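You operate a simulated robot arm through the tools that you are given. There is no shell and no other tool. Be economical: measure what you need, move in short steps, check, and stop when the job is done.

You run a simulated robot arm. Do the job below in one go: nothing can be reset, and whatever is moved stays where it is left.

JOB
Take the red-banded valve and leave it on the green mat. Then take the green dipstick and leave it on the grey mat. Then press the zero key two times. Then turn the level pointer on the middle blue drum to LOW. Then put two of the clear cups from the top of the pump bench on the shelf under the steel bench. Then put the orange bench dryer on the top of the pump bench away on the top of the side table. Then take the scrap cup on the top of the pump bench and put it away on the top of the service bench. Then lift the lid of the spill kit box open. Keep to this order. Set down upright: red-banded valve, clear cup, orange bench dryer.

The check looks at the end state, three seconds after you hand in, the way a careful person would. Anything else that was tipped, shoved, dropped, spilled or broken makes it a failure. A push-on lid holds only when it is set on centred and level and pressed home; a screw cap is set on level and turned clockwise until tight.

ROBOT AND FRAMES
A 6-joint arm with a fingered hand on a trunk, on a base that drives. Base frame: it is fixed to the floor where the robot stands at the start and does not move with it; the origin is under the middle of the robot, x ahead of it, y to its left, z up. Readings come in m, rad, newtons and seconds.
With the tool pointing down near the work surface it reaches from about 0.26 to 0.5 m from the robot's upright axis, wherever it stands. Its first joint turns from -2.897 to 2.897 rad. Places, roughly: clear cup (6x6x13 cm) [0.8, -1.3, 0.9]; clear cup (6x6x7 cm) [0.6, -1.4, 0.8]; green dipstick (3x3x29 cm) [0.6, -0.3, 1]; green mat (42x24 cm) [0.86, -1.54, 0.8]; grey mat (42x24 cm) [0.84, -0.98, 0.8]; level pointer on the middle blue drum [-6.5, -2.5, 0.8]; lid of the spill kit box [0.1, -5.8, 0.7]; orange bench dryer [0.75, -1.75, 0.75]; red-banded valve [0.5, -0.25, 0.75]; scrap cup (7x7x7 cm) [0.6, -1.1, 0.8]; shelf under the steel bench [-1.9, 1.9, 0.3]; top of the service bench [0.7, -6.1, 0.8]; top of the side table [0.7, 0.9, 0.7]; zero key [-8.2, -3.4, 0.6]. Payload 2.3 kg.
The TCP is the grasp point between the finger pads, 0.022 m short of the fingertips. In the tool frame z runs along the fingers and y along their closing line. The gripper opens to 0.112 m. The gripper's body begins 0.06 m behind the TCP. The gripper is a hand of 3 fingers: y runs from the thumb to the fingers, the wrist lies at [0, 0, -0.218] in the tool frame, and closing takes about 1.5 s.
Orientation is that of the tool frame in the base frame, as [roll, pitch, yaw] about the fixed x, y, z axes, in that order (R = Rz(yaw) Ry(pitch) Rx(roll)). With the fingers straight down and closing along the base's y, the tool's x points along the base's -x, its y along +y and its z along -z.

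CONTROLS
- The arm moves only by the tool step_arm. Its argument "increments" is a list that holds one entry, the list of rows, each a list of 6 numbers: the shift along the tool's x, y, z in m, then the turn, a rotation vector about the tool's x, y, z in rad. In form: [[[x, y, z, rx, ry, rz], ...]]. A call has 1 to 20 rows; each row shifts and turns the commanded pose from where the row before left it, along the tool's axes as they then stand. "fingers" is the opening, from 0 (shut) to 1 (fully open), set as the call begins (left out, the last holds). Rows are played at 5 a second. More than 0.05 m and 0.15 rad between two rows, or a gripper value outside its range, and nothing of the call is played. A pose out of reach is approached as far as the arm can. The call stops where the force on the tool passes 40 N (or 10 N more than at its start, if that is more) or the arm is blocked; 0.2 s more then pass. The fingers move at their own pace (about 0.072 m/s each) and stop on an object; they squeeze with about 29 N. The grip force told is the motor's: it shows also when the fingers shut on nothing. Time passes only in rows, and 0.2 s behind the last, so rows that do not move let the fingers close. The reply holds the time, the measured pose of the TCP, the force on the tool along the base axes, the opening and the grip force, in the units named above and with some noise, with the torque about the TCP (base axes, N m) and any sound that the robot's microphone picked up.
- Cameras (640 x 400 px; columns grow to the right, rows downward): "scene" is now at [0.0186, 0.1482, 1.493]; the picture's right is [0.09, -1.00, 0.00], its down [-0.72, -0.07, -0.69] and it looks along [0.69, 0.06, -0.72] (base axes); focal length 285 px, centre (320, 200). "wrist" rides on the gripper at [0.066, 0.003, -0.08] in the tool frame; the picture's right is [-0.05, 1.00, 0.00], its down [-0.77, -0.04, -0.64] and it looks along [-0.63, -0.03, 0.77] (tool axes); focal length 275 px, centre (320, 200). There is no depth. A picture from a camera that has moved, and an enlarged one, comes with that camera's place and axes in the base frame and with its lens.
- snapshot(camera): a new picture of that camera. The clock stands still meanwhile.
- raise_lower(by): slides the trunk up (or, below 0, down) by that many m; the arm and the scene camera ride with it, the base frame stays. It gives what a move gives, with no picture.
- roll_base(legs): drives the robot by 1 to 6 legs, each [ahead, left, turn to the left] in m, m and rad, along the robot's own axes; the way and the turn of a leg run together, so that a leg with both is an arc; at most 1.5 m and 3.142 rad a leg. The arm and the cameras ride along, it lands a little off, and it stops where it bumps. It gives what a move gives.
- curl_fingers(finger1, finger2, thumb_bend): sets how far each is bent, from 0 (flat) to 1 (curled in); at 0.3 the hand is open as for a grip, at 0.7 the pads meet at the TCP. One left out holds its place. A second passes; each finger stops where it meets its share of the squeeze, and holds until it gets a number again. A gripper value or a shape takes the hand back. It gives what a move gives, with no picture; readings hold the bend of each and the force on the fingers (four entries, about 0 where the hand has none), thumb and palm.
- set_grasp(shape): the hand has 3 fingers and takes this shape, open, in about a second: jaw (thumb against the fingers, like two jaws); tri (thumb and two fingers); tip (a fingertip pinch); poke (one finger out to press); point (the index stretched); flat (the hand flat); cup (the hand cupped); fist (a fist). The gripper value then closes the fingers along that shape, each until it touches; the sizes above hold for jaw. It gives what a move gives, with no picture.
- pan_tilt(pan, tilt): turns the head with the scene camera to pan (to the left, within 2.705 rad either way) and tilt (down, from -0.506 to 1.204), counted from straight ahead of the robot. It gives what a move gives.
- enlarge(camera, box): a new picture of the part [left, top, right, bottom] of that camera's present view, enlarged. The clock stands still meanwhile.
- sign_off(): hands the job in; it is judged then, once.

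Go step by step. Nothing tells you exact positions but the pictures and the camera data: compare them with the known pose of the tool, close in by small moves and look again before you grip or let go. The budget is 217 turns and 202 pictures, counting those below and the enlarged ones. Unless the task says otherwise, let go and move clear before handing in, and close with one line.

The tools are called after "Emit:" as a command line: name --argument value ..., lists and objects as JSON in quotes. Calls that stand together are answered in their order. step_arm: Moves the arm, as the interface text tells. Its arguments: {"type":"object","properties":{"increments":{"type":"array","items":{"type":"array","items":{"type":"array","items":{"type":"number"}}}},"fingers":{"type":"number"}},"required":["increments"]} The other tools are called the same way: raise_lower (by) slides the trunk up or down; set_grasp (shape) gives the hand a shape; curl_fingers (finger1, finger2, thumb_bend) moves the fingers one by one; roll_base (legs) drives the base; pan_tilt (pan, tilt) turns the head that bears the scene camera; snapshot (camera) takes a picture; enlarge (camera, box) takes an enlarged picture of a part of a camera's view; sign_off () hands the job in.

At the start:

```text
t: 0.0
position: [0.3018, -0.1036, 1.1606]
tool_rot: [-3.141, 0.003, 3.141]
force: [0.5, 0.3, -0.3]
torque: [0.04, -0.02, 0.0]
opening: 0.1118
gripper_force: 0.1
shape: jaw
bend: [0.3, 0.3, 0.3]
finger forces: [0.0, 0.0, 0.1, 0.0, 0.0, 0.0]
trunk travel left (down, up): [-0.418, 0.172]
robot x, y, heading: [0.0005, 0.0005, 0.004]
head pan, tilt: [0.093, 0.81]
```

scene: 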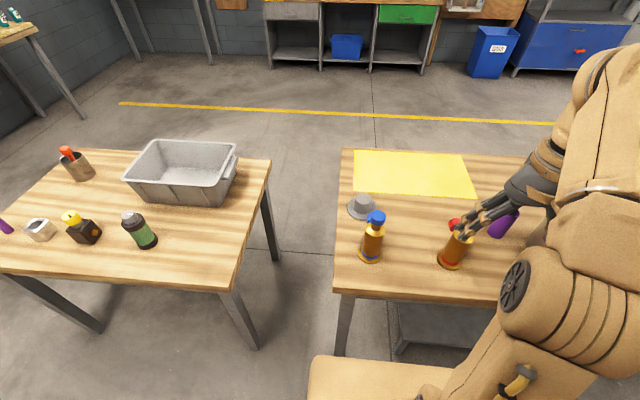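
wrist: 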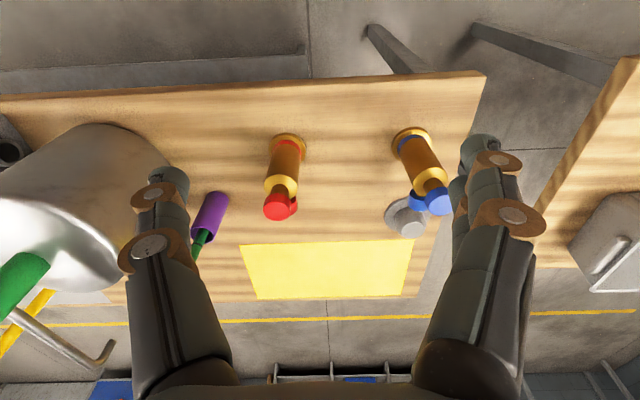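

I see the bench ahead with two valves (red and blue) and a container with a green-handled thing to the right; the side table is to the left. I look around to the right first.

Emit:
pan_tilt --pan -0.6 --tilt 0.7

Emit:
snapshot --camera "scene"

Emit:
pan_tilt --pan -1.3 --tilt 0.6

Emit:
snapshot --camera "scene"

```text
t: 1.1
position: [0.3015, -0.1038, 1.1598]
tool_rot: [3.142, 0.002, 3.141]
force: [0.9, -0.2, 0.1]
torque: [0.02, -0.01, 0.01]
opening: 0.1121
gripper_force: 0.2
shape: jaw
bend: [0.3, 0.3, 0.3]
finger forces: [0.0, 0.0, 0.0, 0.1, 0.0, 0.1]
trunk travel left (down, up): [-0.418, 0.172]
robot x, y, heading: [-0.0011, -0.0018, -0.004]
head pan, tilt: [-0.6, 0.7]
```

```text
199 pictures are left
camera scene: at [0.009, 0.0928, 1.5021], right [-0.56, -0.83, 0.0], down [-0.53, 0.36, -0.76], along [0.63, -0.43, -0.64], focal length 285 px, centre (320, 200)
```

scene: 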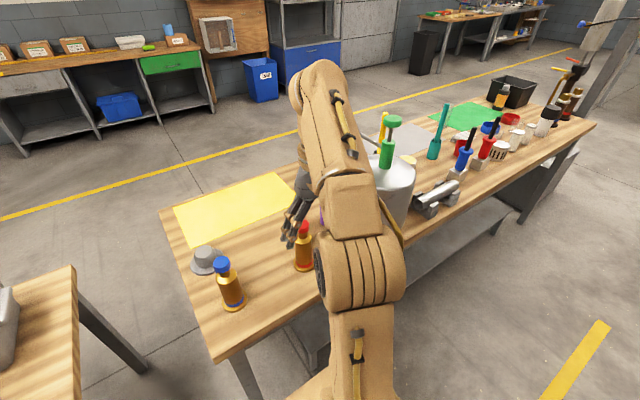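

```text
t: 2.1
position: [0.3011, -0.1039, 1.1626]
tool_rot: [3.142, 0.003, 3.14]
force: [0.9, 0.5, 0.2]
torque: [-0.01, -0.01, -0.01]
opening: 0.1118
gripper_force: 0.0
shape: jaw
bend: [0.3, 0.3, 0.3]
finger forces: [0.0, 0.1, 0.1, 0.0, 0.0, 0.0]
trunk travel left (down, up): [-0.418, 0.172]
robot x, y, heading: [-0.0008, -0.0033, 0.003]
head pan, tilt: [-1.3, 0.6]
```

```text
198 pictures are left
camera scene: at [-0.0374, 0.0556, 1.5107], right [-0.96, -0.27, 0.0], down [-0.15, 0.54, -0.83], along [0.22, -0.79, -0.56], focal length 285 px, centre (320, 200)
```

scene: 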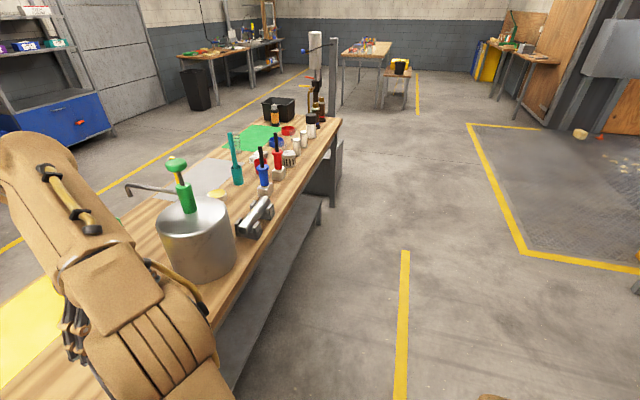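

The long pump bench runs to the right along -y, with the valves near me, a pot holding the green dipstick, then mats, cups and more. I enlarge the wrist view and look at the bench in detail.

Emit:
enlarge --camera "wrist" --box '[160, 80, 480, 280]'

Emit:
enlarge --camera "scene" --box '[100, 80, 360, 280]'

Emit:
pan_tilt --pan -0.1 --tilt 0.9

Emit:
snapshot --camera "scene"

```text
2.00 times, centred on (320, 180) of wrist
camera zoom: at [0.2346, -0.1015, 1.2404], right [0.05, 1.0, 0.0], down [0.77, -0.04, 0.64], along [0.64, -0.03, -0.77], focal length 551 px, centre (320, 240)
```

zoom: 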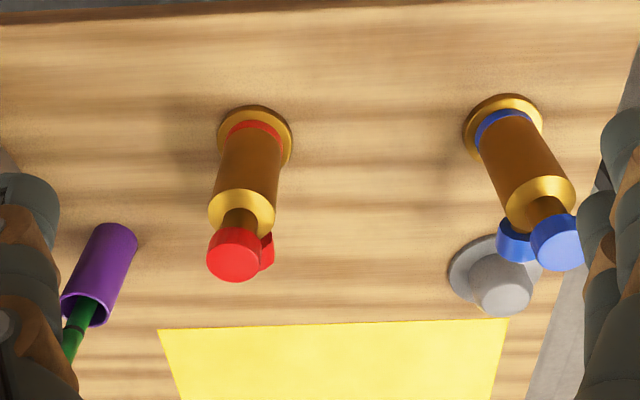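

```text
2.00 times, centred on (230, 180) of scene
camera zoom: at [-0.0374, 0.0556, 1.5107], right [-0.96, -0.27, 0.0], down [-0.15, 0.54, -0.83], along [0.22, -0.79, -0.56], focal length 570 px, centre (500, 240)
```

zoom: 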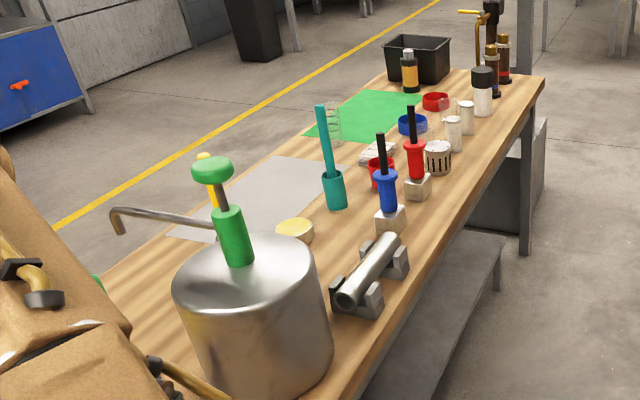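

```text
t: 3.5
position: [0.3004, -0.1043, 1.1616]
tool_rot: [-3.141, 0.001, 3.14]
force: [0.4, -0.8, 0.5]
torque: [0.0, -0.02, -0.01]
opening: 0.1117
gripper_force: 0.0
shape: jaw
bend: [0.3, 0.3, 0.3]
finger forces: [0.0, 0.0, 0.0, 0.0, 0.1, 0.0]
trunk travel left (down, up): [-0.418, 0.172]
robot x, y, heading: [-0.0035, 0.0022, 0.002]
head pan, tilt: [-0.099, 0.901]
```

```text
195 pictures are left
camera scene: at [0.014, 0.1331, 1.4859], right [-0.1, -0.99, 0.0], down [-0.78, 0.08, -0.62], along [0.62, -0.06, -0.78], focal length 285 px, centre (320, 200)
```

scene: 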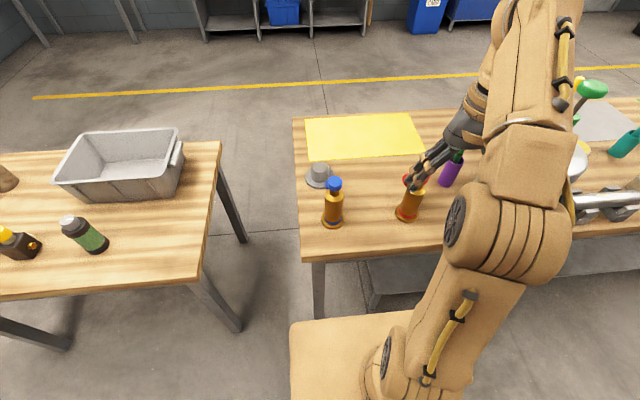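

The valve base is at about (0.475, -0.171), bench top at z≈0.80, valve about 0.16 tall. I back up slightly and tilt the hand to come in from the side.

Emit:
roll_base --legs '[[-0.1, 0, 0]]'

Emit:
step_arm --increments '[[[0, 0, 0, 0, -0.14, 0], [0, 0, 0, 0, -0.14, 0], [0, 0, 0, 0, -0.14, 0], [0, 0, 0, 0, -0.14, 0], [0, 0, 0, 0, -0.14, 0], [0, 0, 0, 0, -0.14, 0], [0, 0, 0, 0, -0.14, 0], [0, 0, 0, 0, -0.14, 0]]]' --fingers 1

Emit:
snapshot --camera "scene"

Emit:
snapshot --camera "wrist"

```text
t: 4.7
position: [0.2024, -0.1031, 1.1613]
tool_rot: [-3.141, 0.002, -3.14]
force: [0.2, -0.5, 0.6]
torque: [0.01, 0.02, 0.0]
opening: 0.1119
gripper_force: 0.1
shape: jaw
bend: [0.3, 0.3, 0.3]
finger forces: [0.0, 0.0, 0.0, 0.0, 0.0, 0.1]
trunk travel left (down, up): [-0.418, 0.172]
robot x, y, heading: [-0.1019, -0.0001, 0.004]
head pan, tilt: [-0.099, 0.901]
```

```text
t: 6.5
position: [0.2306, -0.0636, 1.178]
tool_rot: [3.14, 1.122, 3.135]
force: [0.3, -0.4, 0.1]
torque: [0.02, 0.0, 0.03]
opening: 0.1122
gripper_force: 0.1
shape: jaw
bend: [0.3, 0.3, 0.3]
finger forces: [0.0, 0.1, 0.0, 0.0, 0.1, 0.0]
out of reach, approached as far as the arm can: row 7, 8
trunk travel left (down, up): [-0.418, 0.172]
robot x, y, heading: [-0.1009, 0.0022, 0.003]
head pan, tilt: [-0.099, 0.901]
```

```text
194 pictures are left
camera scene: at [-0.0858, 0.1335, 1.4859], right [-0.1, -1.0, 0.0], down [-0.78, 0.08, -0.62], along [0.62, -0.06, -0.78], focal length 285 px, centre (320, 200)
```

scene: 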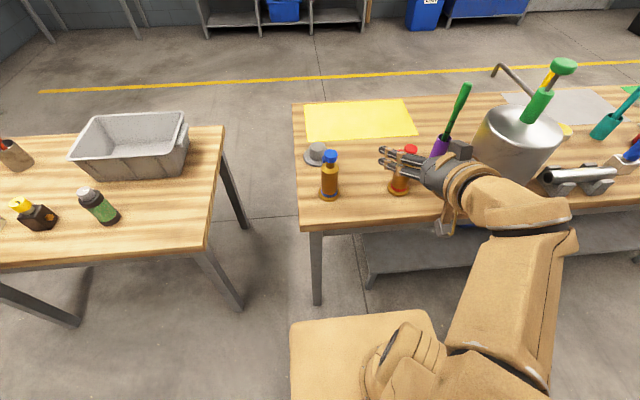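

```text
193 pictures are left
camera wrist: at [0.1285, -0.0608, 1.1525], right [0.02, 1.0, 0.04], down [-0.24, -0.04, 0.97], along [0.97, -0.03, 0.24], focal length 275 px, centre (320, 200)
```

wrist: 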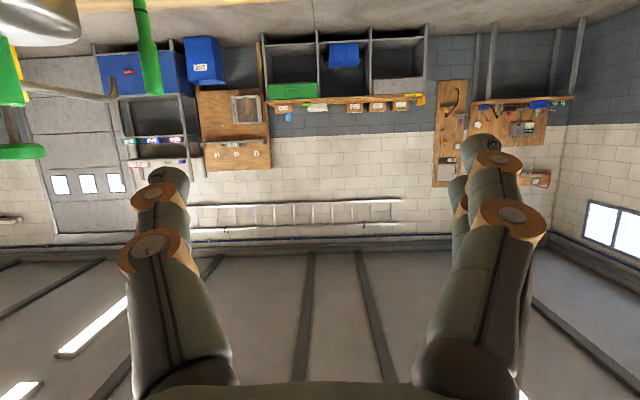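

The dipstick shows clearly as a long green rod in a purple sleeve. I bring the tilted hand to just in front of the red-banded valve.

Emit:
step_arm --increments '[[[0.0197, -0.009, 0.0342, 0, 0, 0], [0.0197, -0.009, 0.0342, 0, 0, 0], [0.0197, -0.009, 0.0342, 0, 0, 0], [0.0197, -0.009, 0.0342, 0, 0, 0], [0.0197, -0.009, 0.0342, 0, 0, 0], [0.0197, -0.009, 0.0342, 0, 0, 0], [0.0197, -0.009, 0.0342, 0, 0, 0], [0.0197, -0.009, 0.0342, 0, 0, 0]]]'

Emit:
snapshot --camera "scene"

Emit:
snapshot --camera "wrist"

```text
t: 8.3
position: [0.3575, -0.057, 1.1173]
tool_rot: [-3.075, 1.054, 3.128]
force: [0.3, 0.1, 0.3]
torque: [0.02, 0.02, -0.02]
opening: 0.1118
gripper_force: 0.0
shape: jaw
bend: [0.3, 0.3, 0.3]
finger forces: [0.0, 0.0, 0.0, 0.0, 0.0, 0.1]
out of reach, approached as far as the arm can: row 1, 2, 3, 4, 5, 6, 7, 8
trunk travel left (down, up): [-0.418, 0.172]
robot x, y, heading: [-0.0988, -0.0, 0.003]
head pan, tilt: [-0.099, 0.901]
```

```text
192 pictures are left
camera scene: at [-0.0856, 0.1332, 1.4859], right [-0.1, -1.0, 0.0], down [-0.78, 0.08, -0.62], along [0.62, -0.06, -0.78], focal length 285 px, centre (320, 200)
```

scene: 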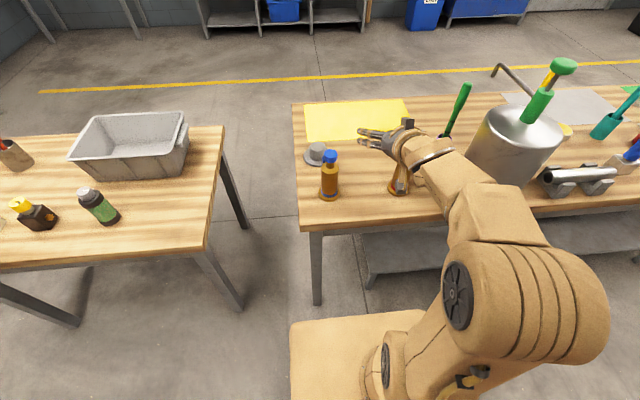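

```text
191 pictures are left
camera wrist: at [0.2544, -0.0482, 1.0976], right [0.1, 1.0, 0.01], down [-0.17, 0.01, 0.98], along [0.98, -0.1, 0.17], focal length 275 px, centre (320, 200)
```

wrist: 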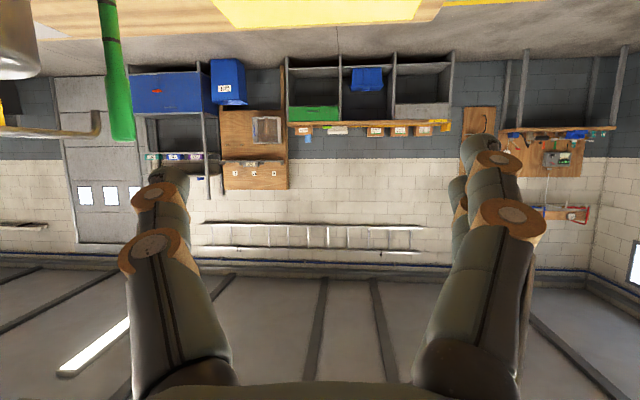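

The arm can't reach that low with the hand tilted, so the trunk must come down.

Emit:
raise_lower --by -0.2

Emit:
step_arm --increments '[[[0, 0, 0, 0, 0, 0]]]'

Emit:
snapshot --camera "wrist"

Emit:
snapshot --camera "scene"

```text
t: 10.4
position: [0.3575, -0.0583, 0.9168]
tool_rot: [-3.074, 1.055, 3.128]
force: [0.7, 0.7, 0.3]
torque: [-0.02, 0.0, -0.02]
opening: 0.1118
gripper_force: 0.0
shape: jaw
bend: [0.3, 0.3, 0.3]
finger forces: [0.1, 0.0, 0.1, 0.0, 0.0, 0.0]
trunk travel left (down, up): [-0.218, 0.372]
robot x, y, heading: [-0.0993, 0.0001, 0.005]
head pan, tilt: [-0.099, 0.901]
```

```text
t: 10.8
position: [0.3579, -0.058, 0.916]
tool_rot: [-3.076, 1.055, 3.127]
force: [-0.7, 0.1, 0.2]
torque: [0.0, 0.02, -0.02]
opening: 0.1117
gripper_force: 0.0
shape: jaw
bend: [0.3, 0.3, 0.3]
finger forces: [0.0, 0.0, 0.1, 0.1, 0.0, 0.0]
trunk travel left (down, up): [-0.218, 0.372]
robot x, y, heading: [-0.0989, -0.003, -0.002]
head pan, tilt: [-0.099, 0.901]
```

```text
190 pictures are left
camera wrist: at [0.2544, -0.0482, 0.8977], right [0.1, 1.0, 0.01], down [-0.17, 0.01, 0.98], along [0.98, -0.1, 0.17], focal length 275 px, centre (320, 200)
```

wrist: 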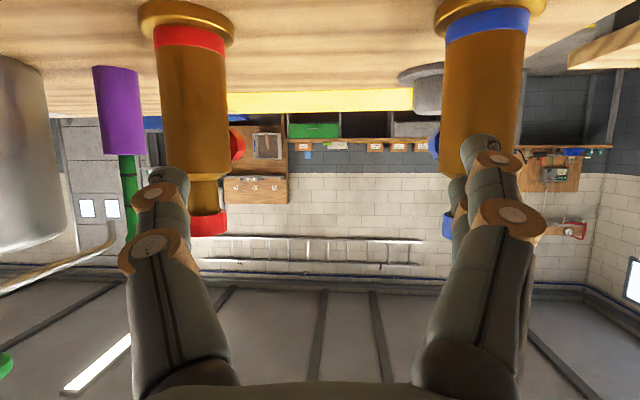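

```text
189 pictures are left
camera scene: at [-0.0853, 0.1332, 1.2859], right [-0.1, -1.0, 0.0], down [-0.78, 0.08, -0.62], along [0.62, -0.06, -0.78], focal length 285 px, centre (320, 200)
```

scene: 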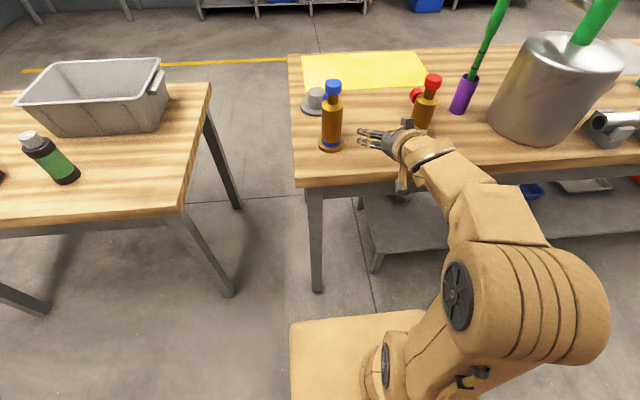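

The view is clear now; the valve axis is at about y=-0.178. I level the hand and shift sideways in front of it.

Emit:
step_arm --increments '[[[0.009, -0.04, 0.0045, -0.066, 0, 0], [0.009, -0.04, 0.0045, 0, -0.05, 0], [0.009, -0.04, 0.0045, 0, 0, 0], [0, 0, 0, 0, 0, 0]]]'

Emit:
snapshot --camera "wrist"

```text
t: 11.8
position: [0.3822, -0.1484, 0.9617]
tool_rot: [-3.141, 1.095, 3.122]
force: [0.6, -0.3, -0.8]
torque: [0.03, -0.02, -0.01]
opening: 0.1119
gripper_force: 0.1
shape: jaw
bend: [0.3, 0.3, 0.3]
finger forces: [0.0, 0.1, 0.0, 0.1, 0.0, 0.0]
out of reach, approached as far as the arm can: row 1, 2, 3
trunk travel left (down, up): [-0.218, 0.372]
robot x, y, heading: [-0.098, 0.0035, 0.004]
head pan, tilt: [-0.099, 0.901]
```

```text
188 pictures are left
camera wrist: at [0.2802, -0.1446, 0.9389], right [0.04, 1.0, 0.04], down [-0.21, -0.03, 0.98], along [0.98, -0.05, 0.21], focal length 275 px, centre (320, 200)
```

wrist: 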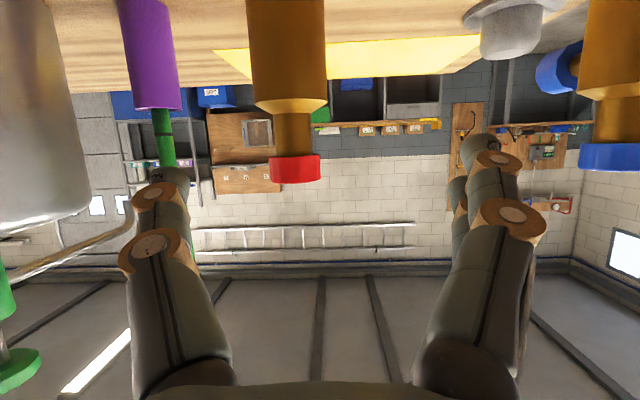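

Valve axis confirmed at y≈-0.178. I lower the trunk to bring the hand to z≈0.885, then close in.

Emit:
raise_lower --by -0.075

Emit:
step_arm --increments '[[[-0.0046, -0.015, 0.0089, 0, 0, 0.015], [-0.0046, -0.015, 0.0089, 0, 0, 0.0]]]'

Emit:
snapshot --camera "wrist"

```text
t: 13.0
position: [0.3827, -0.1493, 0.8872]
tool_rot: [-3.141, 1.096, 3.123]
force: [1.1, -0.6, -1.1]
torque: [-0.01, 0.01, 0.01]
opening: 0.1119
gripper_force: 0.1
shape: jaw
bend: [0.3, 0.3, 0.3]
finger forces: [0.1, 0.0, 0.1, 0.1, 0.0, 0.1]
trunk travel left (down, up): [-0.143, 0.447]
robot x, y, heading: [-0.0992, -0.0001, 0.002]
head pan, tilt: [-0.099, 0.901]
```

```text
t: 13.6
position: [0.4012, -0.1789, 0.8875]
tool_rot: [3.114, 1.097, 3.089]
force: [0.0, -0.9, 0.1]
torque: [0.03, -0.01, -0.04]
opening: 0.1118
gripper_force: 0.1
shape: jaw
bend: [0.3, 0.3, 0.3]
finger forces: [0.0, 0.0, 0.0, 0.0, 0.0, 0.1]
trunk travel left (down, up): [-0.143, 0.447]
robot x, y, heading: [-0.1, -0.0062, 0.002]
head pan, tilt: [-0.099, 0.901]
```

```text
187 pictures are left
camera wrist: at [0.2988, -0.1727, 0.8637], right [0.05, 1.0, 0.05], down [-0.21, -0.04, 0.98], along [0.98, -0.06, 0.21], focal length 275 px, centre (320, 200)
```

wrist: 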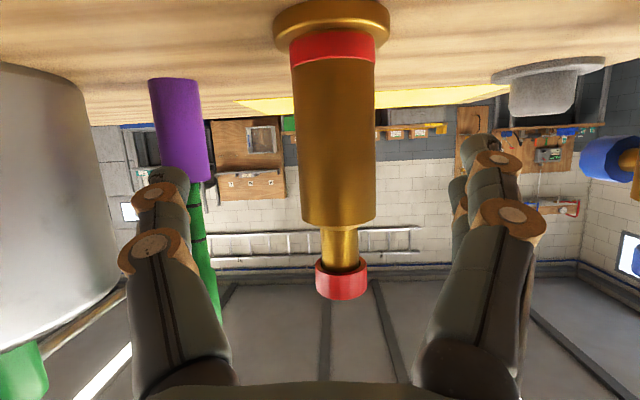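

The valve stands between the fingers. I move in and close.

Emit:
step_arm --increments '[[[-0.0097, 0.002, 0.0223, 0, 0, -0.03], [-0.0097, 0.002, 0.0223, 0, 0, 0.0], [-0.0097, 0.002, 0.0223, 0, 0, 0.0]]]'

Emit:
snapshot --camera "wrist"

Emit:
snapshot --camera "scene"

```text
t: 14.4
position: [0.4744, -0.174, 0.8823]
tool_rot: [-3.113, 1.097, -3.128]
force: [-0.6, -0.7, -0.8]
torque: [0.0, 0.03, 0.06]
opening: 0.1118
gripper_force: 0.0
shape: jaw
bend: [0.3, 0.3, 0.3]
finger forces: [0.1, 0.0, 0.0, 0.1, 0.1, 0.1]
trunk travel left (down, up): [-0.143, 0.447]
robot x, y, heading: [-0.1025, 0.0004, 0.002]
head pan, tilt: [-0.099, 0.901]
```

```text
186 pictures are left
camera wrist: at [0.3723, -0.1705, 0.8601], right [0.03, 1.0, 0.03], down [-0.21, -0.02, 0.98], along [0.98, -0.04, 0.21], focal length 275 px, centre (320, 200)
```

wrist: 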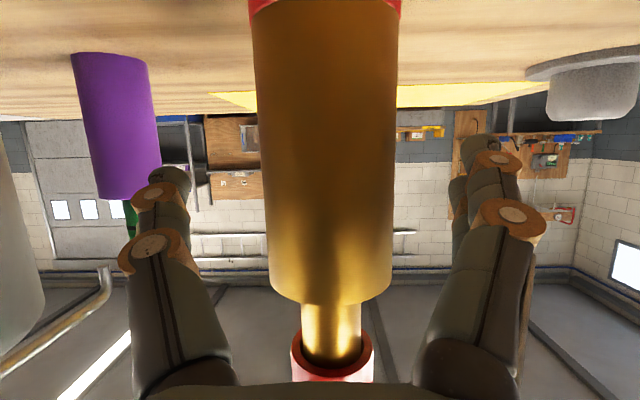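

```text
185 pictures are left
camera scene: at [-0.0852, 0.1331, 1.2109], right [-0.1, -1.0, 0.0], down [-0.78, 0.08, -0.62], along [0.62, -0.06, -0.78], focal length 285 px, centre (320, 200)
```

scene: 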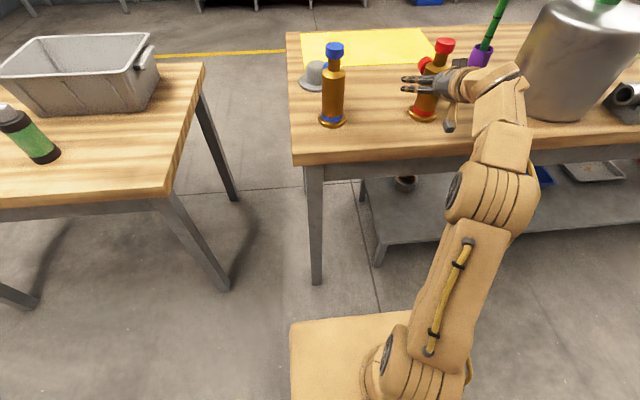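

The valve is centred at the TCP depth. I close the fingers.

Emit:
step_arm --increments '[[[0, 0, 0, 0, 0, 0], [0, 0, 0, 0, 0, 0], [0, 0, 0, 0, 0, 0], [0, 0, 0, 0, 0, 0], [0, 0, 0, 0, 0, 0], [0, 0, 0, 0, 0, 0], [0, 0, 0, 0, 0, 0], [0, 0, 0, 0, 0, 0]]]' --fingers 0

Emit:
snapshot --camera "wrist"

```text
t: 16.2
position: [0.4751, -0.175, 0.8837]
tool_rot: [-3.112, 1.096, -3.128]
force: [2.7, 0.0, 0.1]
torque: [0.02, 0.01, 0.02]
opening: 0.04
gripper_force: 28.9
shape: jaw
bend: [0.73, 0.73, 0.7]
finger forces: [13.3, 12.8, 0.0, 0.1, 26.3, 0.0]
trunk travel left (down, up): [-0.143, 0.447]
robot x, y, heading: [-0.0978, 0.0003, 0.002]
head pan, tilt: [-0.099, 0.901]
```

```text
184 pictures are left
camera wrist: at [0.3722, -0.1706, 0.8598], right [0.03, 1.0, 0.03], down [-0.21, -0.02, 0.98], along [0.98, -0.04, 0.21], focal length 275 px, centre (320, 200)
```

wrist: 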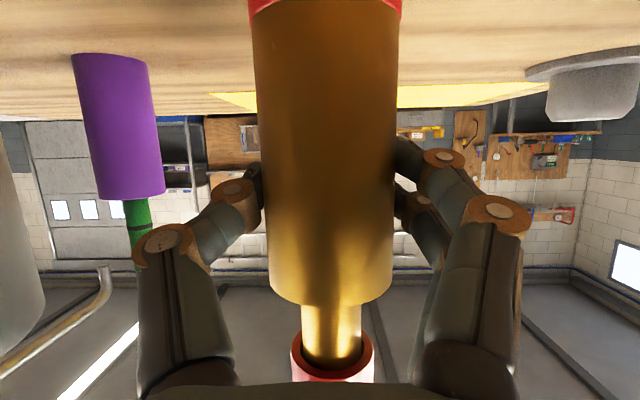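

Gripped. I lift with the trunk, back off and drive right toward the green mat.

Emit:
raise_lower --by 0.3

Emit:
roll_base --legs '[[-0.4, 0, 0], [0, -1.3, 0]]'

Emit:
pan_tilt --pan 0 --tilt 0.6

Emit:
snapshot --camera "scene"

Emit:
snapshot --camera "wrist"

```text
t: 19.2
position: [0.4762, -0.174, 1.1825]
tool_rot: [-3.114, 1.096, -3.13]
force: [0.4, 0.0, -6.2]
torque: [-0.02, 0.02, -0.02]
opening: 0.0401
gripper_force: 28.8
shape: jaw
bend: [0.73, 0.74, 0.7]
finger forces: [13.2, 12.4, 0.1, 0.1, 26.6, 0.0]
trunk travel left (down, up): [-0.443, 0.147]
robot x, y, heading: [-0.0974, -0.0014, 0.006]
head pan, tilt: [-0.099, 0.901]
```

```text
t: 27.7
position: [0.0848, -1.4786, 1.1832]
tool_rot: [-3.113, 1.095, -3.137]
force: [-1.4, -0.4, -5.6]
torque: [-0.01, 0.04, -0.06]
opening: 0.0399
gripper_force: 28.6
shape: jaw
bend: [0.73, 0.74, 0.7]
finger forces: [13.2, 12.3, 0.0, 0.0, 26.5, 0.0]
trunk travel left (down, up): [-0.443, 0.147]
robot x, y, heading: [-0.4895, -1.2971, -0.005]
head pan, tilt: [-0.099, 0.901]
```

```text
t: 28.5
position: [0.0847, -1.4773, 1.1823]
tool_rot: [-3.114, 1.095, -3.134]
force: [0.1, 0.9, -4.7]
torque: [0.01, 0.0, -0.01]
opening: 0.04
gripper_force: 29.6
shape: jaw
bend: [0.73, 0.74, 0.7]
finger forces: [13.3, 12.3, 0.0, 0.1, 26.4, 0.0]
trunk travel left (down, up): [-0.443, 0.147]
robot x, y, heading: [-0.4873, -1.3017, -0.007]
head pan, tilt: [0.0, 0.6]
```

```text
183 pictures are left
camera scene: at [-0.4603, -1.1606, 1.5356], right [0.0, -1.0, 0.0], down [-0.57, 0.0, -0.82], along [0.82, 0.0, -0.57], focal length 285 px, centre (320, 200)
```

scene: 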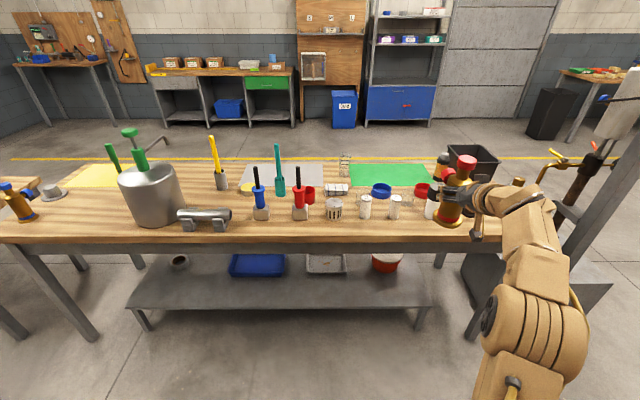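

```text
182 pictures are left
camera wrist: at [-0.018, -1.4737, 1.1595], right [0.04, 1.0, 0.03], down [-0.21, -0.02, 0.98], along [0.98, -0.04, 0.21], focal length 275 px, centre (320, 200)
```

wrist: 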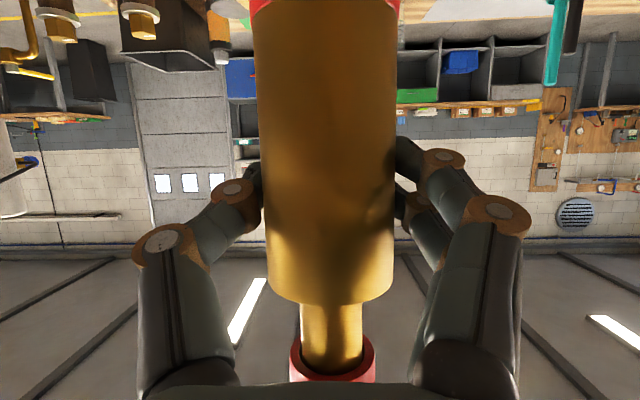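

I enlarge the bench to identify the objects and free space on the mats.

Emit:
enlarge --camera "scene" --box '[230, 130, 510, 250]'

Emit:
enlarge --camera "scene" --box '[60, 120, 260, 250]'

```text
2.29 times, centred on (370, 190) of scene
camera zoom: at [-0.4603, -1.1606, 1.5356], right [0.0, -1.0, 0.0], down [-0.57, 0.0, -0.82], along [0.82, 0.0, -0.57], focal length 651 px, centre (206, 223)
```

zoom: 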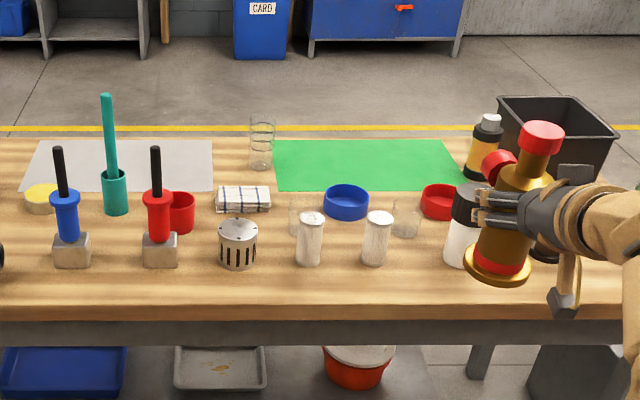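

```text
3.08 times, centred on (160, 185) of scene
camera zoom: at [-0.4603, -1.1606, 1.5356], right [0.0, -1.0, 0.0], down [-0.57, 0.0, -0.82], along [0.82, 0.0, -0.57], focal length 877 px, centre (812, 246)
```

zoom: 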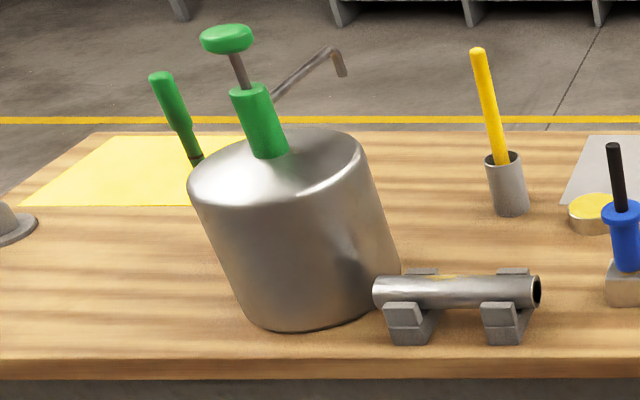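

Three clear cups, a red scrap cup at ~(0.58,-1.11), and the green mat at x 0.72–0.96, y -1.33…-1.73. I drive forward over the free gap between the blue and red bowls.

Emit:
roll_base --legs '[[0, -0.075, 0.006], [0.45, 0, 0]]'

Emit:
pan_tilt --pan -0.1 --tilt 0.8

Emit:
snapshot --camera "scene"

```text
t: 31.9
position: [0.5286, -1.55, 1.1828]
tool_rot: [-3.114, 1.093, -3.128]
force: [0.9, -0.1, -4.6]
torque: [0.0, 0.05, -0.03]
opening: 0.0398
gripper_force: 29.0
shape: jaw
bend: [0.73, 0.74, 0.7]
finger forces: [13.5, 12.2, 0.1, 0.0, 26.5, 0.0]
trunk travel left (down, up): [-0.443, 0.147]
robot x, y, heading: [-0.0462, -1.3701, 0.002]
head pan, tilt: [0.0, 0.6]
```

```text
t: 32.6
position: [0.528, -1.5506, 1.1833]
tool_rot: [-3.114, 1.094, -3.13]
force: [-0.5, -0.3, -4.7]
torque: [-0.03, 0.05, 0.0]
opening: 0.04
gripper_force: 29.3
shape: jaw
bend: [0.73, 0.74, 0.7]
finger forces: [13.3, 12.1, 0.1, 0.0, 26.5, 0.0]
trunk travel left (down, up): [-0.443, 0.147]
robot x, y, heading: [-0.0438, -1.3721, -0.003]
head pan, tilt: [-0.099, 0.799]
```

```text
179 pictures are left
camera scene: at [-0.0252, -1.2433, 1.5189], right [-0.1, -1.0, 0.0], down [-0.71, 0.07, -0.7], along [0.69, -0.07, -0.72], focal length 285 px, centre (320, 200)
```

scene: 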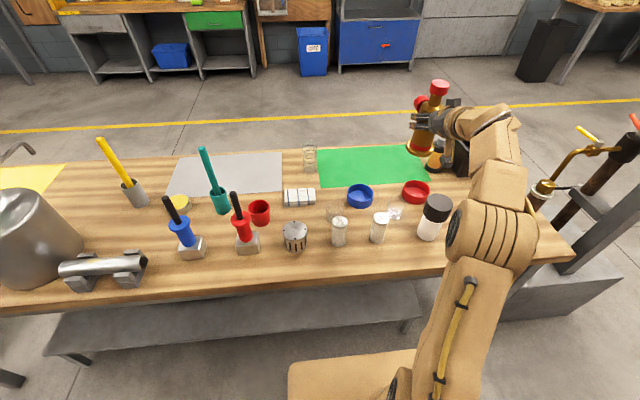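

Path is clear. I extend the arm forward over the mat at this height.

Emit:
step_arm --increments '[[[-0.0206, 0.003, 0.04, 0, 0, 0], [-0.0206, 0.003, 0.04, 0, 0, 0], [-0.0206, 0.003, 0.04, 0, 0, 0], [-0.0206, 0.003, 0.04, 0, 0, 0], [-0.0206, 0.003, 0.04, 0, 0, 0], [-0.0206, 0.003, 0.04, 0, 0, 0]]]'

Emit:
snapshot --camera "scene"

```text
t: 34.0
position: [0.5851, -1.5442, 1.1592]
tool_rot: [-3.114, 1.096, -3.131]
force: [-0.2, -0.2, -4.6]
torque: [-0.03, 0.05, -0.01]
opening: 0.04
gripper_force: 29.3
shape: jaw
bend: [0.73, 0.74, 0.7]
finger forces: [13.5, 12.4, 0.0, 0.0, 26.7, 0.0]
out of reach, approached as far as the arm can: row 1, 2, 3, 4, 5, 6
trunk travel left (down, up): [-0.443, 0.147]
robot x, y, heading: [-0.0428, -1.3761, 0.003]
head pan, tilt: [-0.099, 0.799]
```

```text
178 pictures are left
camera scene: at [-0.0254, -1.2433, 1.5188], right [-0.1, -1.0, 0.0], down [-0.71, 0.07, -0.7], along [0.69, -0.07, -0.72], focal length 285 px, centre (320, 200)
```

scene: 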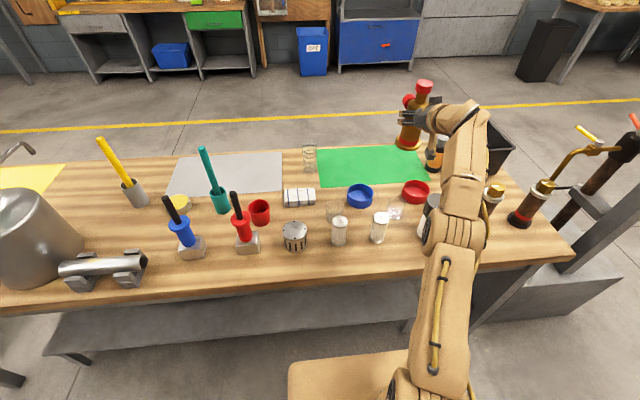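

The arm is at its reach limit; I look down to see how much closer the base can go to the bench.

Emit:
pan_tilt --pan 0.3 --tilt 1.2

Emit:
snapshot --camera "scene"

```text
t: 34.9
position: [0.5846, -1.543, 1.1599]
tool_rot: [-3.115, 1.095, -3.13]
force: [0.2, -0.2, -5.0]
torque: [-0.02, 0.07, 0.03]
opening: 0.0398
gripper_force: 28.8
shape: jaw
bend: [0.73, 0.74, 0.7]
finger forces: [13.5, 12.3, 0.0, 0.1, 26.7, 0.0]
trunk travel left (down, up): [-0.443, 0.147]
robot x, y, heading: [-0.046, -1.3739, -0.002]
head pan, tilt: [0.3, 1.201]
```

```text
177 pictures are left
camera scene: at [-0.0518, -1.2188, 1.4912], right [0.3, -0.96, 0.0], down [-0.89, -0.28, -0.36], along [0.35, 0.11, -0.93], focal length 285 px, centre (320, 200)
```

scene: 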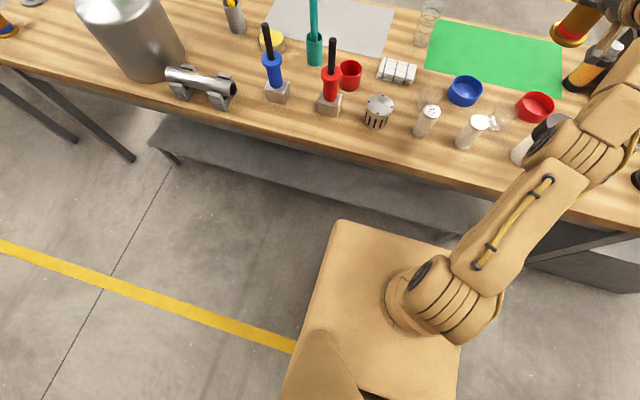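

The base platform front is at about x=0.225 and lower than the bench top, so there is room. I move 0.14 forward and 0.1 right.

Emit:
roll_base --legs '[[0, -0.1, 0], [0.14, 0, 0]]'

Emit:
step_arm --increments '[[[-0.0206, 0.004, 0.04, 0, 0, 0], [-0.01, 0.01, 0.025, 0, 0, 0], [0.025, 0.01, 0.013, 0, 0, 0], [0.03, 0.01, 0.016, 0, 0, 0]]]'

Emit:
pan_tilt --pan -0.2 --tilt 0.8

Emit:
snapshot --camera "scene"

```text
t: 36.9
position: [0.7235, -1.6423, 1.1596]
tool_rot: [-3.114, 1.097, -3.127]
force: [0.0, 0.5, -4.8]
torque: [-0.05, 0.03, 0.03]
opening: 0.0399
gripper_force: 29.2
shape: jaw
bend: [0.73, 0.74, 0.7]
finger forces: [13.5, 12.4, 0.0, 0.0, 26.7, 0.0]
trunk travel left (down, up): [-0.443, 0.147]
robot x, y, heading: [0.0923, -1.4755, 0.004]
head pan, tilt: [0.3, 1.201]
```

```text
t: 37.9
position: [0.7338, -1.6165, 1.0752]
tool_rot: [-3.112, 1.096, -3.127]
force: [0.9, -0.1, -4.9]
torque: [0.02, 0.03, -0.03]
opening: 0.0398
gripper_force: 29.1
shape: jaw
bend: [0.73, 0.74, 0.7]
finger forces: [13.4, 12.1, 0.0, 0.0, 26.2, 0.1]
out of reach, approached as far as the arm can: row 1, 2
trunk travel left (down, up): [-0.443, 0.147]
robot x, y, heading: [0.0938, -1.4739, 0.007]
head pan, tilt: [0.3, 1.201]
```

```text
t: 38.9
position: [0.7336, -1.6175, 1.0765]
tool_rot: [-3.113, 1.094, -3.128]
force: [1.2, -0.3, -4.8]
torque: [0.0, 0.0, 0.01]
opening: 0.04
gripper_force: 28.9
shape: jaw
bend: [0.73, 0.74, 0.7]
finger forces: [13.4, 12.1, 0.0, 0.0, 26.3, 0.0]
trunk travel left (down, up): [-0.443, 0.147]
robot x, y, heading: [0.0934, -1.4781, 0.0]
head pan, tilt: [-0.201, 0.799]
```

```text
176 pictures are left
camera scene: at [0.1116, -1.3508, 1.5188], right [-0.2, -0.98, 0.0], down [-0.7, 0.14, -0.7], along [0.68, -0.14, -0.72], focal length 285 px, centre (320, 200)
```

scene: 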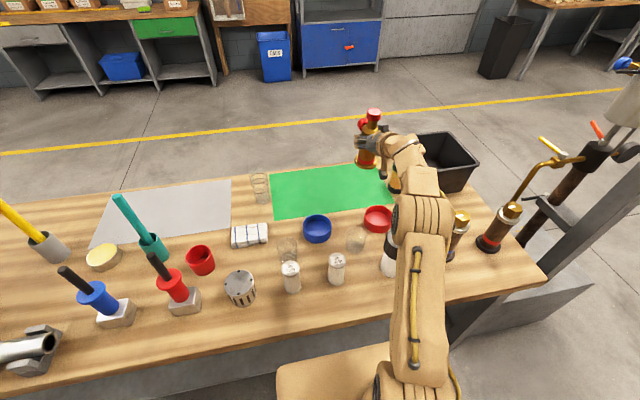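

I continue down and left over the mat in small rows.

Emit:
step_arm --increments '[[[0.0176, 0.018, 0.0204, 0, 0, 0], [0.0176, 0.018, 0.0204, 0, 0, 0], [0.0176, 0.018, 0.0204, 0, 0, 0], [0.0176, 0.018, 0.0204, 0, 0, 0]]]'

Emit:
snapshot --camera "scene"

```text
t: 39.9
position: [0.7749, -1.5483, 0.9727]
tool_rot: [-3.113, 1.094, -3.127]
force: [0.8, -1.2, -5.1]
torque: [-0.03, 0.08, -0.02]
opening: 0.0396
gripper_force: 29.4
shape: jaw
bend: [0.73, 0.74, 0.7]
finger forces: [13.5, 12.1, 0.0, 0.1, 26.4, 0.0]
trunk travel left (down, up): [-0.443, 0.147]
robot x, y, heading: [0.0936, -1.4779, 0.005]
head pan, tilt: [-0.201, 0.799]
```

```text
175 pictures are left
camera scene: at [0.1123, -1.3504, 1.5188], right [-0.2, -0.98, 0.0], down [-0.7, 0.14, -0.7], along [0.68, -0.14, -0.72], focal length 285 px, centre (320, 200)
```

scene: 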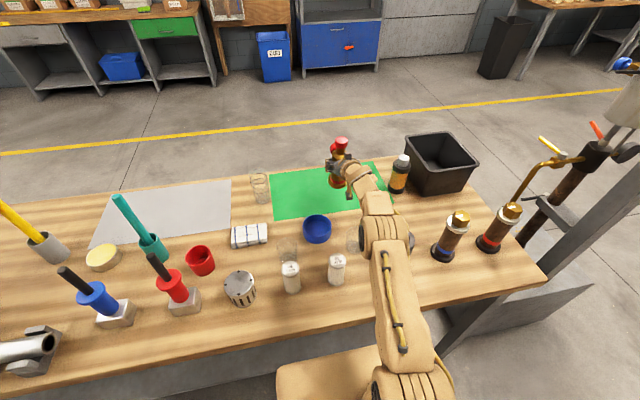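

Well placed above the mat. I lower toward it.

Emit:
step_arm --increments '[[[0.016, 0.004, 0.0144, 0, 0, 0], [0.016, 0.004, 0.0144, 0, 0, 0], [0.016, 0.0, 0.0144, 0, 0, 0]]]'

Emit:
snapshot --camera "wrist"

Emit:
enlarge --camera "scene" --box '[240, 100, 480, 260]'

```text
t: 40.7
position: [0.7813, -1.5478, 0.9228]
tool_rot: [-3.114, 1.095, -3.129]
force: [0.2, 0.6, -4.7]
torque: [-0.01, 0.05, 0.0]
opening: 0.0396
gripper_force: 28.7
shape: jaw
bend: [0.73, 0.74, 0.7]
finger forces: [13.3, 12.1, 0.1, 0.0, 26.3, 0.0]
out of reach, approached as far as the arm can: row 2, 3
trunk travel left (down, up): [-0.443, 0.147]
robot x, y, heading: [0.0926, -1.4799, 0.008]
head pan, tilt: [-0.201, 0.799]
```

```text
174 pictures are left
camera wrist: at [0.6787, -1.5449, 0.899], right [0.03, 1.0, 0.03], down [-0.21, -0.02, 0.98], along [0.98, -0.04, 0.21], focal length 275 px, centre (320, 200)
```

wrist: 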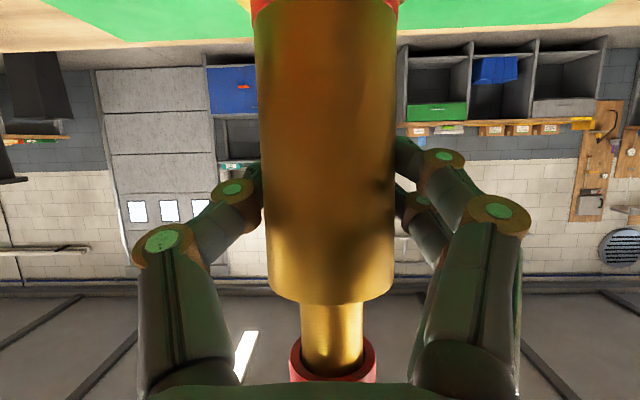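

```text
2.50 times, centred on (360, 180) of scene
camera zoom: at [0.1117, -1.3507, 1.5188], right [-0.2, -0.98, 0.0], down [-0.7, 0.14, -0.7], along [0.68, -0.14, -0.72], focal length 712 px, centre (220, 250)
```

zoom: 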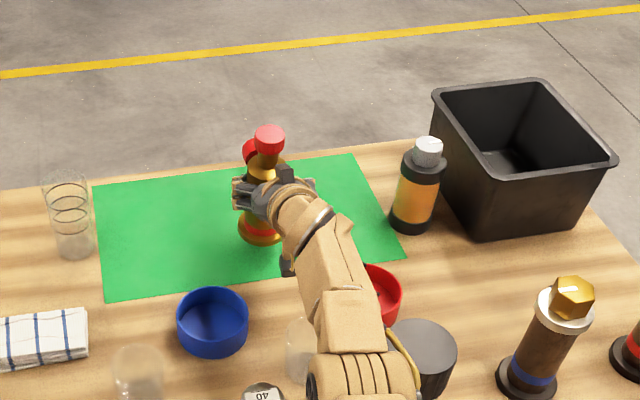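

The valve hovers about 4 cm over the mat, inside its near edge. I lower with the trunk gently.

Emit:
raise_lower --by -0.03

Emit:
raise_lower --by -0.005

Emit:
enlarge --camera "scene" --box '[240, 100, 480, 260]'

```text
t: 41.4
position: [0.7811, -1.5488, 0.8923]
tool_rot: [-3.112, 1.096, -3.127]
force: [0.5, 1.2, -5.0]
torque: [-0.01, 0.07, 0.02]
opening: 0.0395
gripper_force: 28.2
shape: jaw
bend: [0.73, 0.74, 0.7]
finger forces: [13.5, 12.1, 0.0, 0.0, 26.3, 0.0]
trunk travel left (down, up): [-0.413, 0.177]
robot x, y, heading: [0.096, -1.4776, 0.003]
head pan, tilt: [-0.201, 0.799]
```

```text
t: 42.0
position: [0.781, -1.5483, 0.8883]
tool_rot: [-3.114, 1.097, -3.128]
force: [0.2, 0.0, -4.5]
torque: [-0.01, 0.06, -0.01]
opening: 0.0398
gripper_force: 29.1
shape: jaw
bend: [0.73, 0.74, 0.7]
finger forces: [13.3, 12.1, 0.0, 0.2, 26.3, 0.0]
trunk travel left (down, up): [-0.408, 0.182]
robot x, y, heading: [0.0925, -1.4763, 0.003]
head pan, tilt: [-0.201, 0.799]
```

```text
2.50 times, centred on (360, 180) of scene
camera zoom: at [0.1116, -1.3508, 1.4838], right [-0.2, -0.98, 0.0], down [-0.7, 0.14, -0.7], along [0.68, -0.14, -0.72], focal length 712 px, centre (220, 250)
```

zoom: 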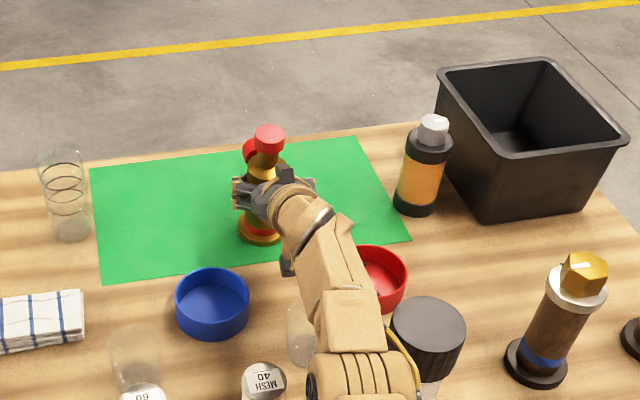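

Nearly touching (force still full weight). A few more millimetres.

Emit:
raise_lower --by -0.004

Emit:
raise_lower --by -0.002

```text
t: 42.5
position: [0.7819, -1.547, 0.8853]
tool_rot: [-3.111, 1.095, -3.129]
force: [1.1, 0.1, -1.1]
torque: [0.01, 0.01, 0.03]
opening: 0.0399
gripper_force: 29.3
shape: jaw
bend: [0.73, 0.74, 0.7]
finger forces: [13.3, 13.4, 0.1, 0.0, 26.9, 0.1]
trunk travel left (down, up): [-0.404, 0.186]
robot x, y, heading: [0.0932, -1.4761, -0.003]
head pan, tilt: [-0.201, 0.799]
```

```text
t: 43.0
position: [0.7806, -1.5484, 0.8832]
tool_rot: [-3.113, 1.098, -3.126]
force: [2.8, -0.9, 3.9]
torque: [0.02, -0.02, -0.03]
opening: 0.0393
gripper_force: 28.8
shape: jaw
bend: [0.73, 0.74, 0.7]
finger forces: [13.7, 13.9, 0.1, 0.0, 27.5, 0.0]
trunk travel left (down, up): [-0.402, 0.188]
robot x, y, heading: [0.0913, -1.4764, 0.005]
head pan, tilt: [-0.201, 0.799]
```

Contact made. I open the hand and look.

Emit:
step_arm --increments '[[[0, 0, 0, 0, 0, 0], [0, 0, 0, 0, 0, 0], [0, 0, 0, 0, 0, 0], [0, 0, 0, 0, 0, 0], [0, 0, 0, 0, 0, 0], [0, 0, 0, 0, 0, 0]]]' --fingers 1

Emit:
step_arm --increments '[[[0, 0, -0.025, 0, 0, 0], [0, 0, -0.03, 0, 0, 0], [0, 0, -0.03, 0, 0, 0], [0, 0, -0.03, 0, 0, 0], [-0.01, 0, -0.03, 0, 0, 0]]]'

Emit:
snapshot --camera "wrist"

Emit:
snapshot --camera "scene"

```text
t: 44.4
position: [0.7809, -1.5489, 0.8817]
tool_rot: [-3.113, 1.095, -3.127]
force: [0.0, 0.2, 0.0]
torque: [0.01, -0.01, 0.01]
opening: 0.112
gripper_force: 0.0
shape: jaw
bend: [0.3, 0.3, 0.3]
finger forces: [0.0, 0.0, 0.0, 0.0, 0.0, 0.0]
trunk travel left (down, up): [-0.402, 0.188]
robot x, y, heading: [0.0914, -1.4749, 0.002]
head pan, tilt: [-0.201, 0.799]
```

```text
t: 45.6
position: [0.7809, -1.5481, 0.8826]
tool_rot: [-3.115, 1.096, -3.128]
force: [-0.4, 0.1, 0.5]
torque: [-0.04, 0.02, -0.02]
opening: 0.112
gripper_force: 0.1
shape: jaw
bend: [0.3, 0.3, 0.3]
finger forces: [0.0, 0.0, 0.0, 0.0, 0.0, 0.0]
out of reach, approached as far as the arm can: row 1, 2, 3, 4, 5
trunk travel left (down, up): [-0.402, 0.188]
robot x, y, heading: [0.0934, -1.4753, -0.001]
head pan, tilt: [-0.201, 0.799]
```

```text
171 pictures are left
camera wrist: at [0.6782, -1.5449, 0.8588], right [0.03, 1.0, 0.03], down [-0.21, -0.02, 0.98], along [0.98, -0.04, 0.21], focal length 275 px, centre (320, 200)
```

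wrist: 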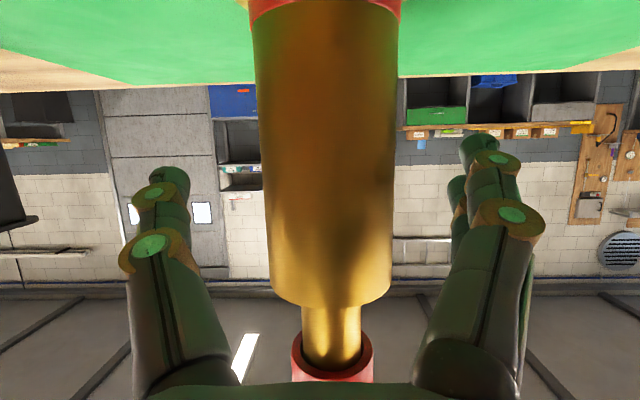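

```text
170 pictures are left
camera scene: at [0.1105, -1.3507, 1.4778], right [-0.2, -0.98, 0.0], down [-0.7, 0.14, -0.7], along [0.68, -0.14, -0.72], focal length 285 px, centre (320, 200)
```

scene: 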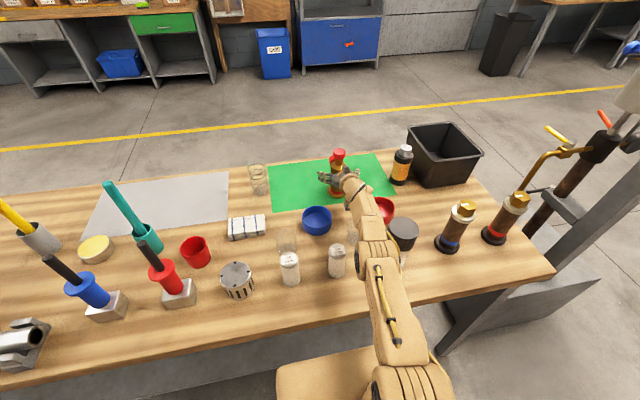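

Released; the valve stands. The arm can't back out that way itself, so I raise a touch and back out with the base.

Emit:
raise_lower --by 0.025

Emit:
roll_base --legs '[[-0.15, 0, 0]]'

Emit:
raise_lower --by 0.2

Emit:
snapshot --camera "scene"

```text
t: 46.3
position: [0.7813, -1.5483, 0.9071]
tool_rot: [-3.113, 1.096, -3.127]
force: [-0.7, -0.2, -0.2]
torque: [0.02, 0.0, 0.02]
opening: 0.112
gripper_force: 0.1
shape: jaw
bend: [0.3, 0.3, 0.3]
finger forces: [0.1, 0.0, 0.0, 0.0, 0.0, 0.0]
trunk travel left (down, up): [-0.427, 0.163]
robot x, y, heading: [0.0951, -1.4752, 0.004]
head pan, tilt: [-0.201, 0.799]
```

```text
t: 47.7
position: [0.629, -1.549, 0.9071]
tool_rot: [-3.113, 1.098, -3.13]
force: [-0.2, 0.4, 0.2]
torque: [0.0, 0.01, -0.01]
opening: 0.1119
gripper_force: 0.1
shape: jaw
bend: [0.3, 0.3, 0.3]
finger forces: [0.0, 0.0, 0.1, 0.0, 0.1, 0.0]
trunk travel left (down, up): [-0.427, 0.163]
robot x, y, heading: [-0.0567, -1.4759, 0.0]
head pan, tilt: [-0.201, 0.799]
```

```text
t: 49.6
position: [0.6292, -1.55, 1.0707]
tool_rot: [-3.114, 1.096, -3.129]
force: [0.4, -0.4, 0.0]
torque: [-0.01, -0.01, 0.04]
opening: 0.1121
gripper_force: 0.1
shape: jaw
bend: [0.3, 0.3, 0.3]
finger forces: [0.1, 0.0, 0.0, 0.0, 0.0, 0.0]
out of reach, approached as far as the arm can: row 1
trunk travel left (down, up): [-0.59, 0.0]
robot x, y, heading: [-0.0542, -1.4805, 0.001]
head pan, tilt: [-0.201, 0.799]
```

```text
169 pictures are left
camera scene: at [-0.0404, -1.351, 1.6662], right [-0.2, -0.98, 0.0], down [-0.7, 0.14, -0.7], along [0.68, -0.14, -0.72], focal length 285 px, centre (320, 200)
```

scene: 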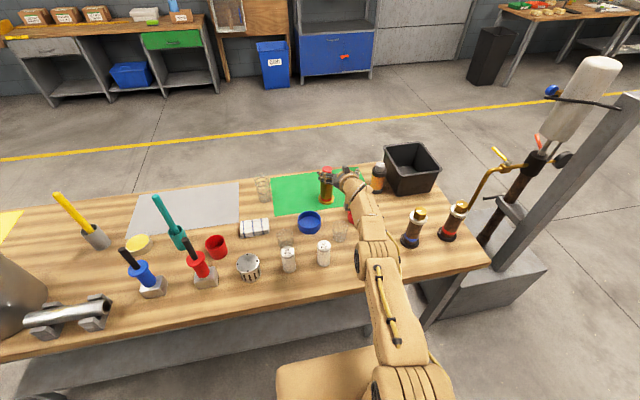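

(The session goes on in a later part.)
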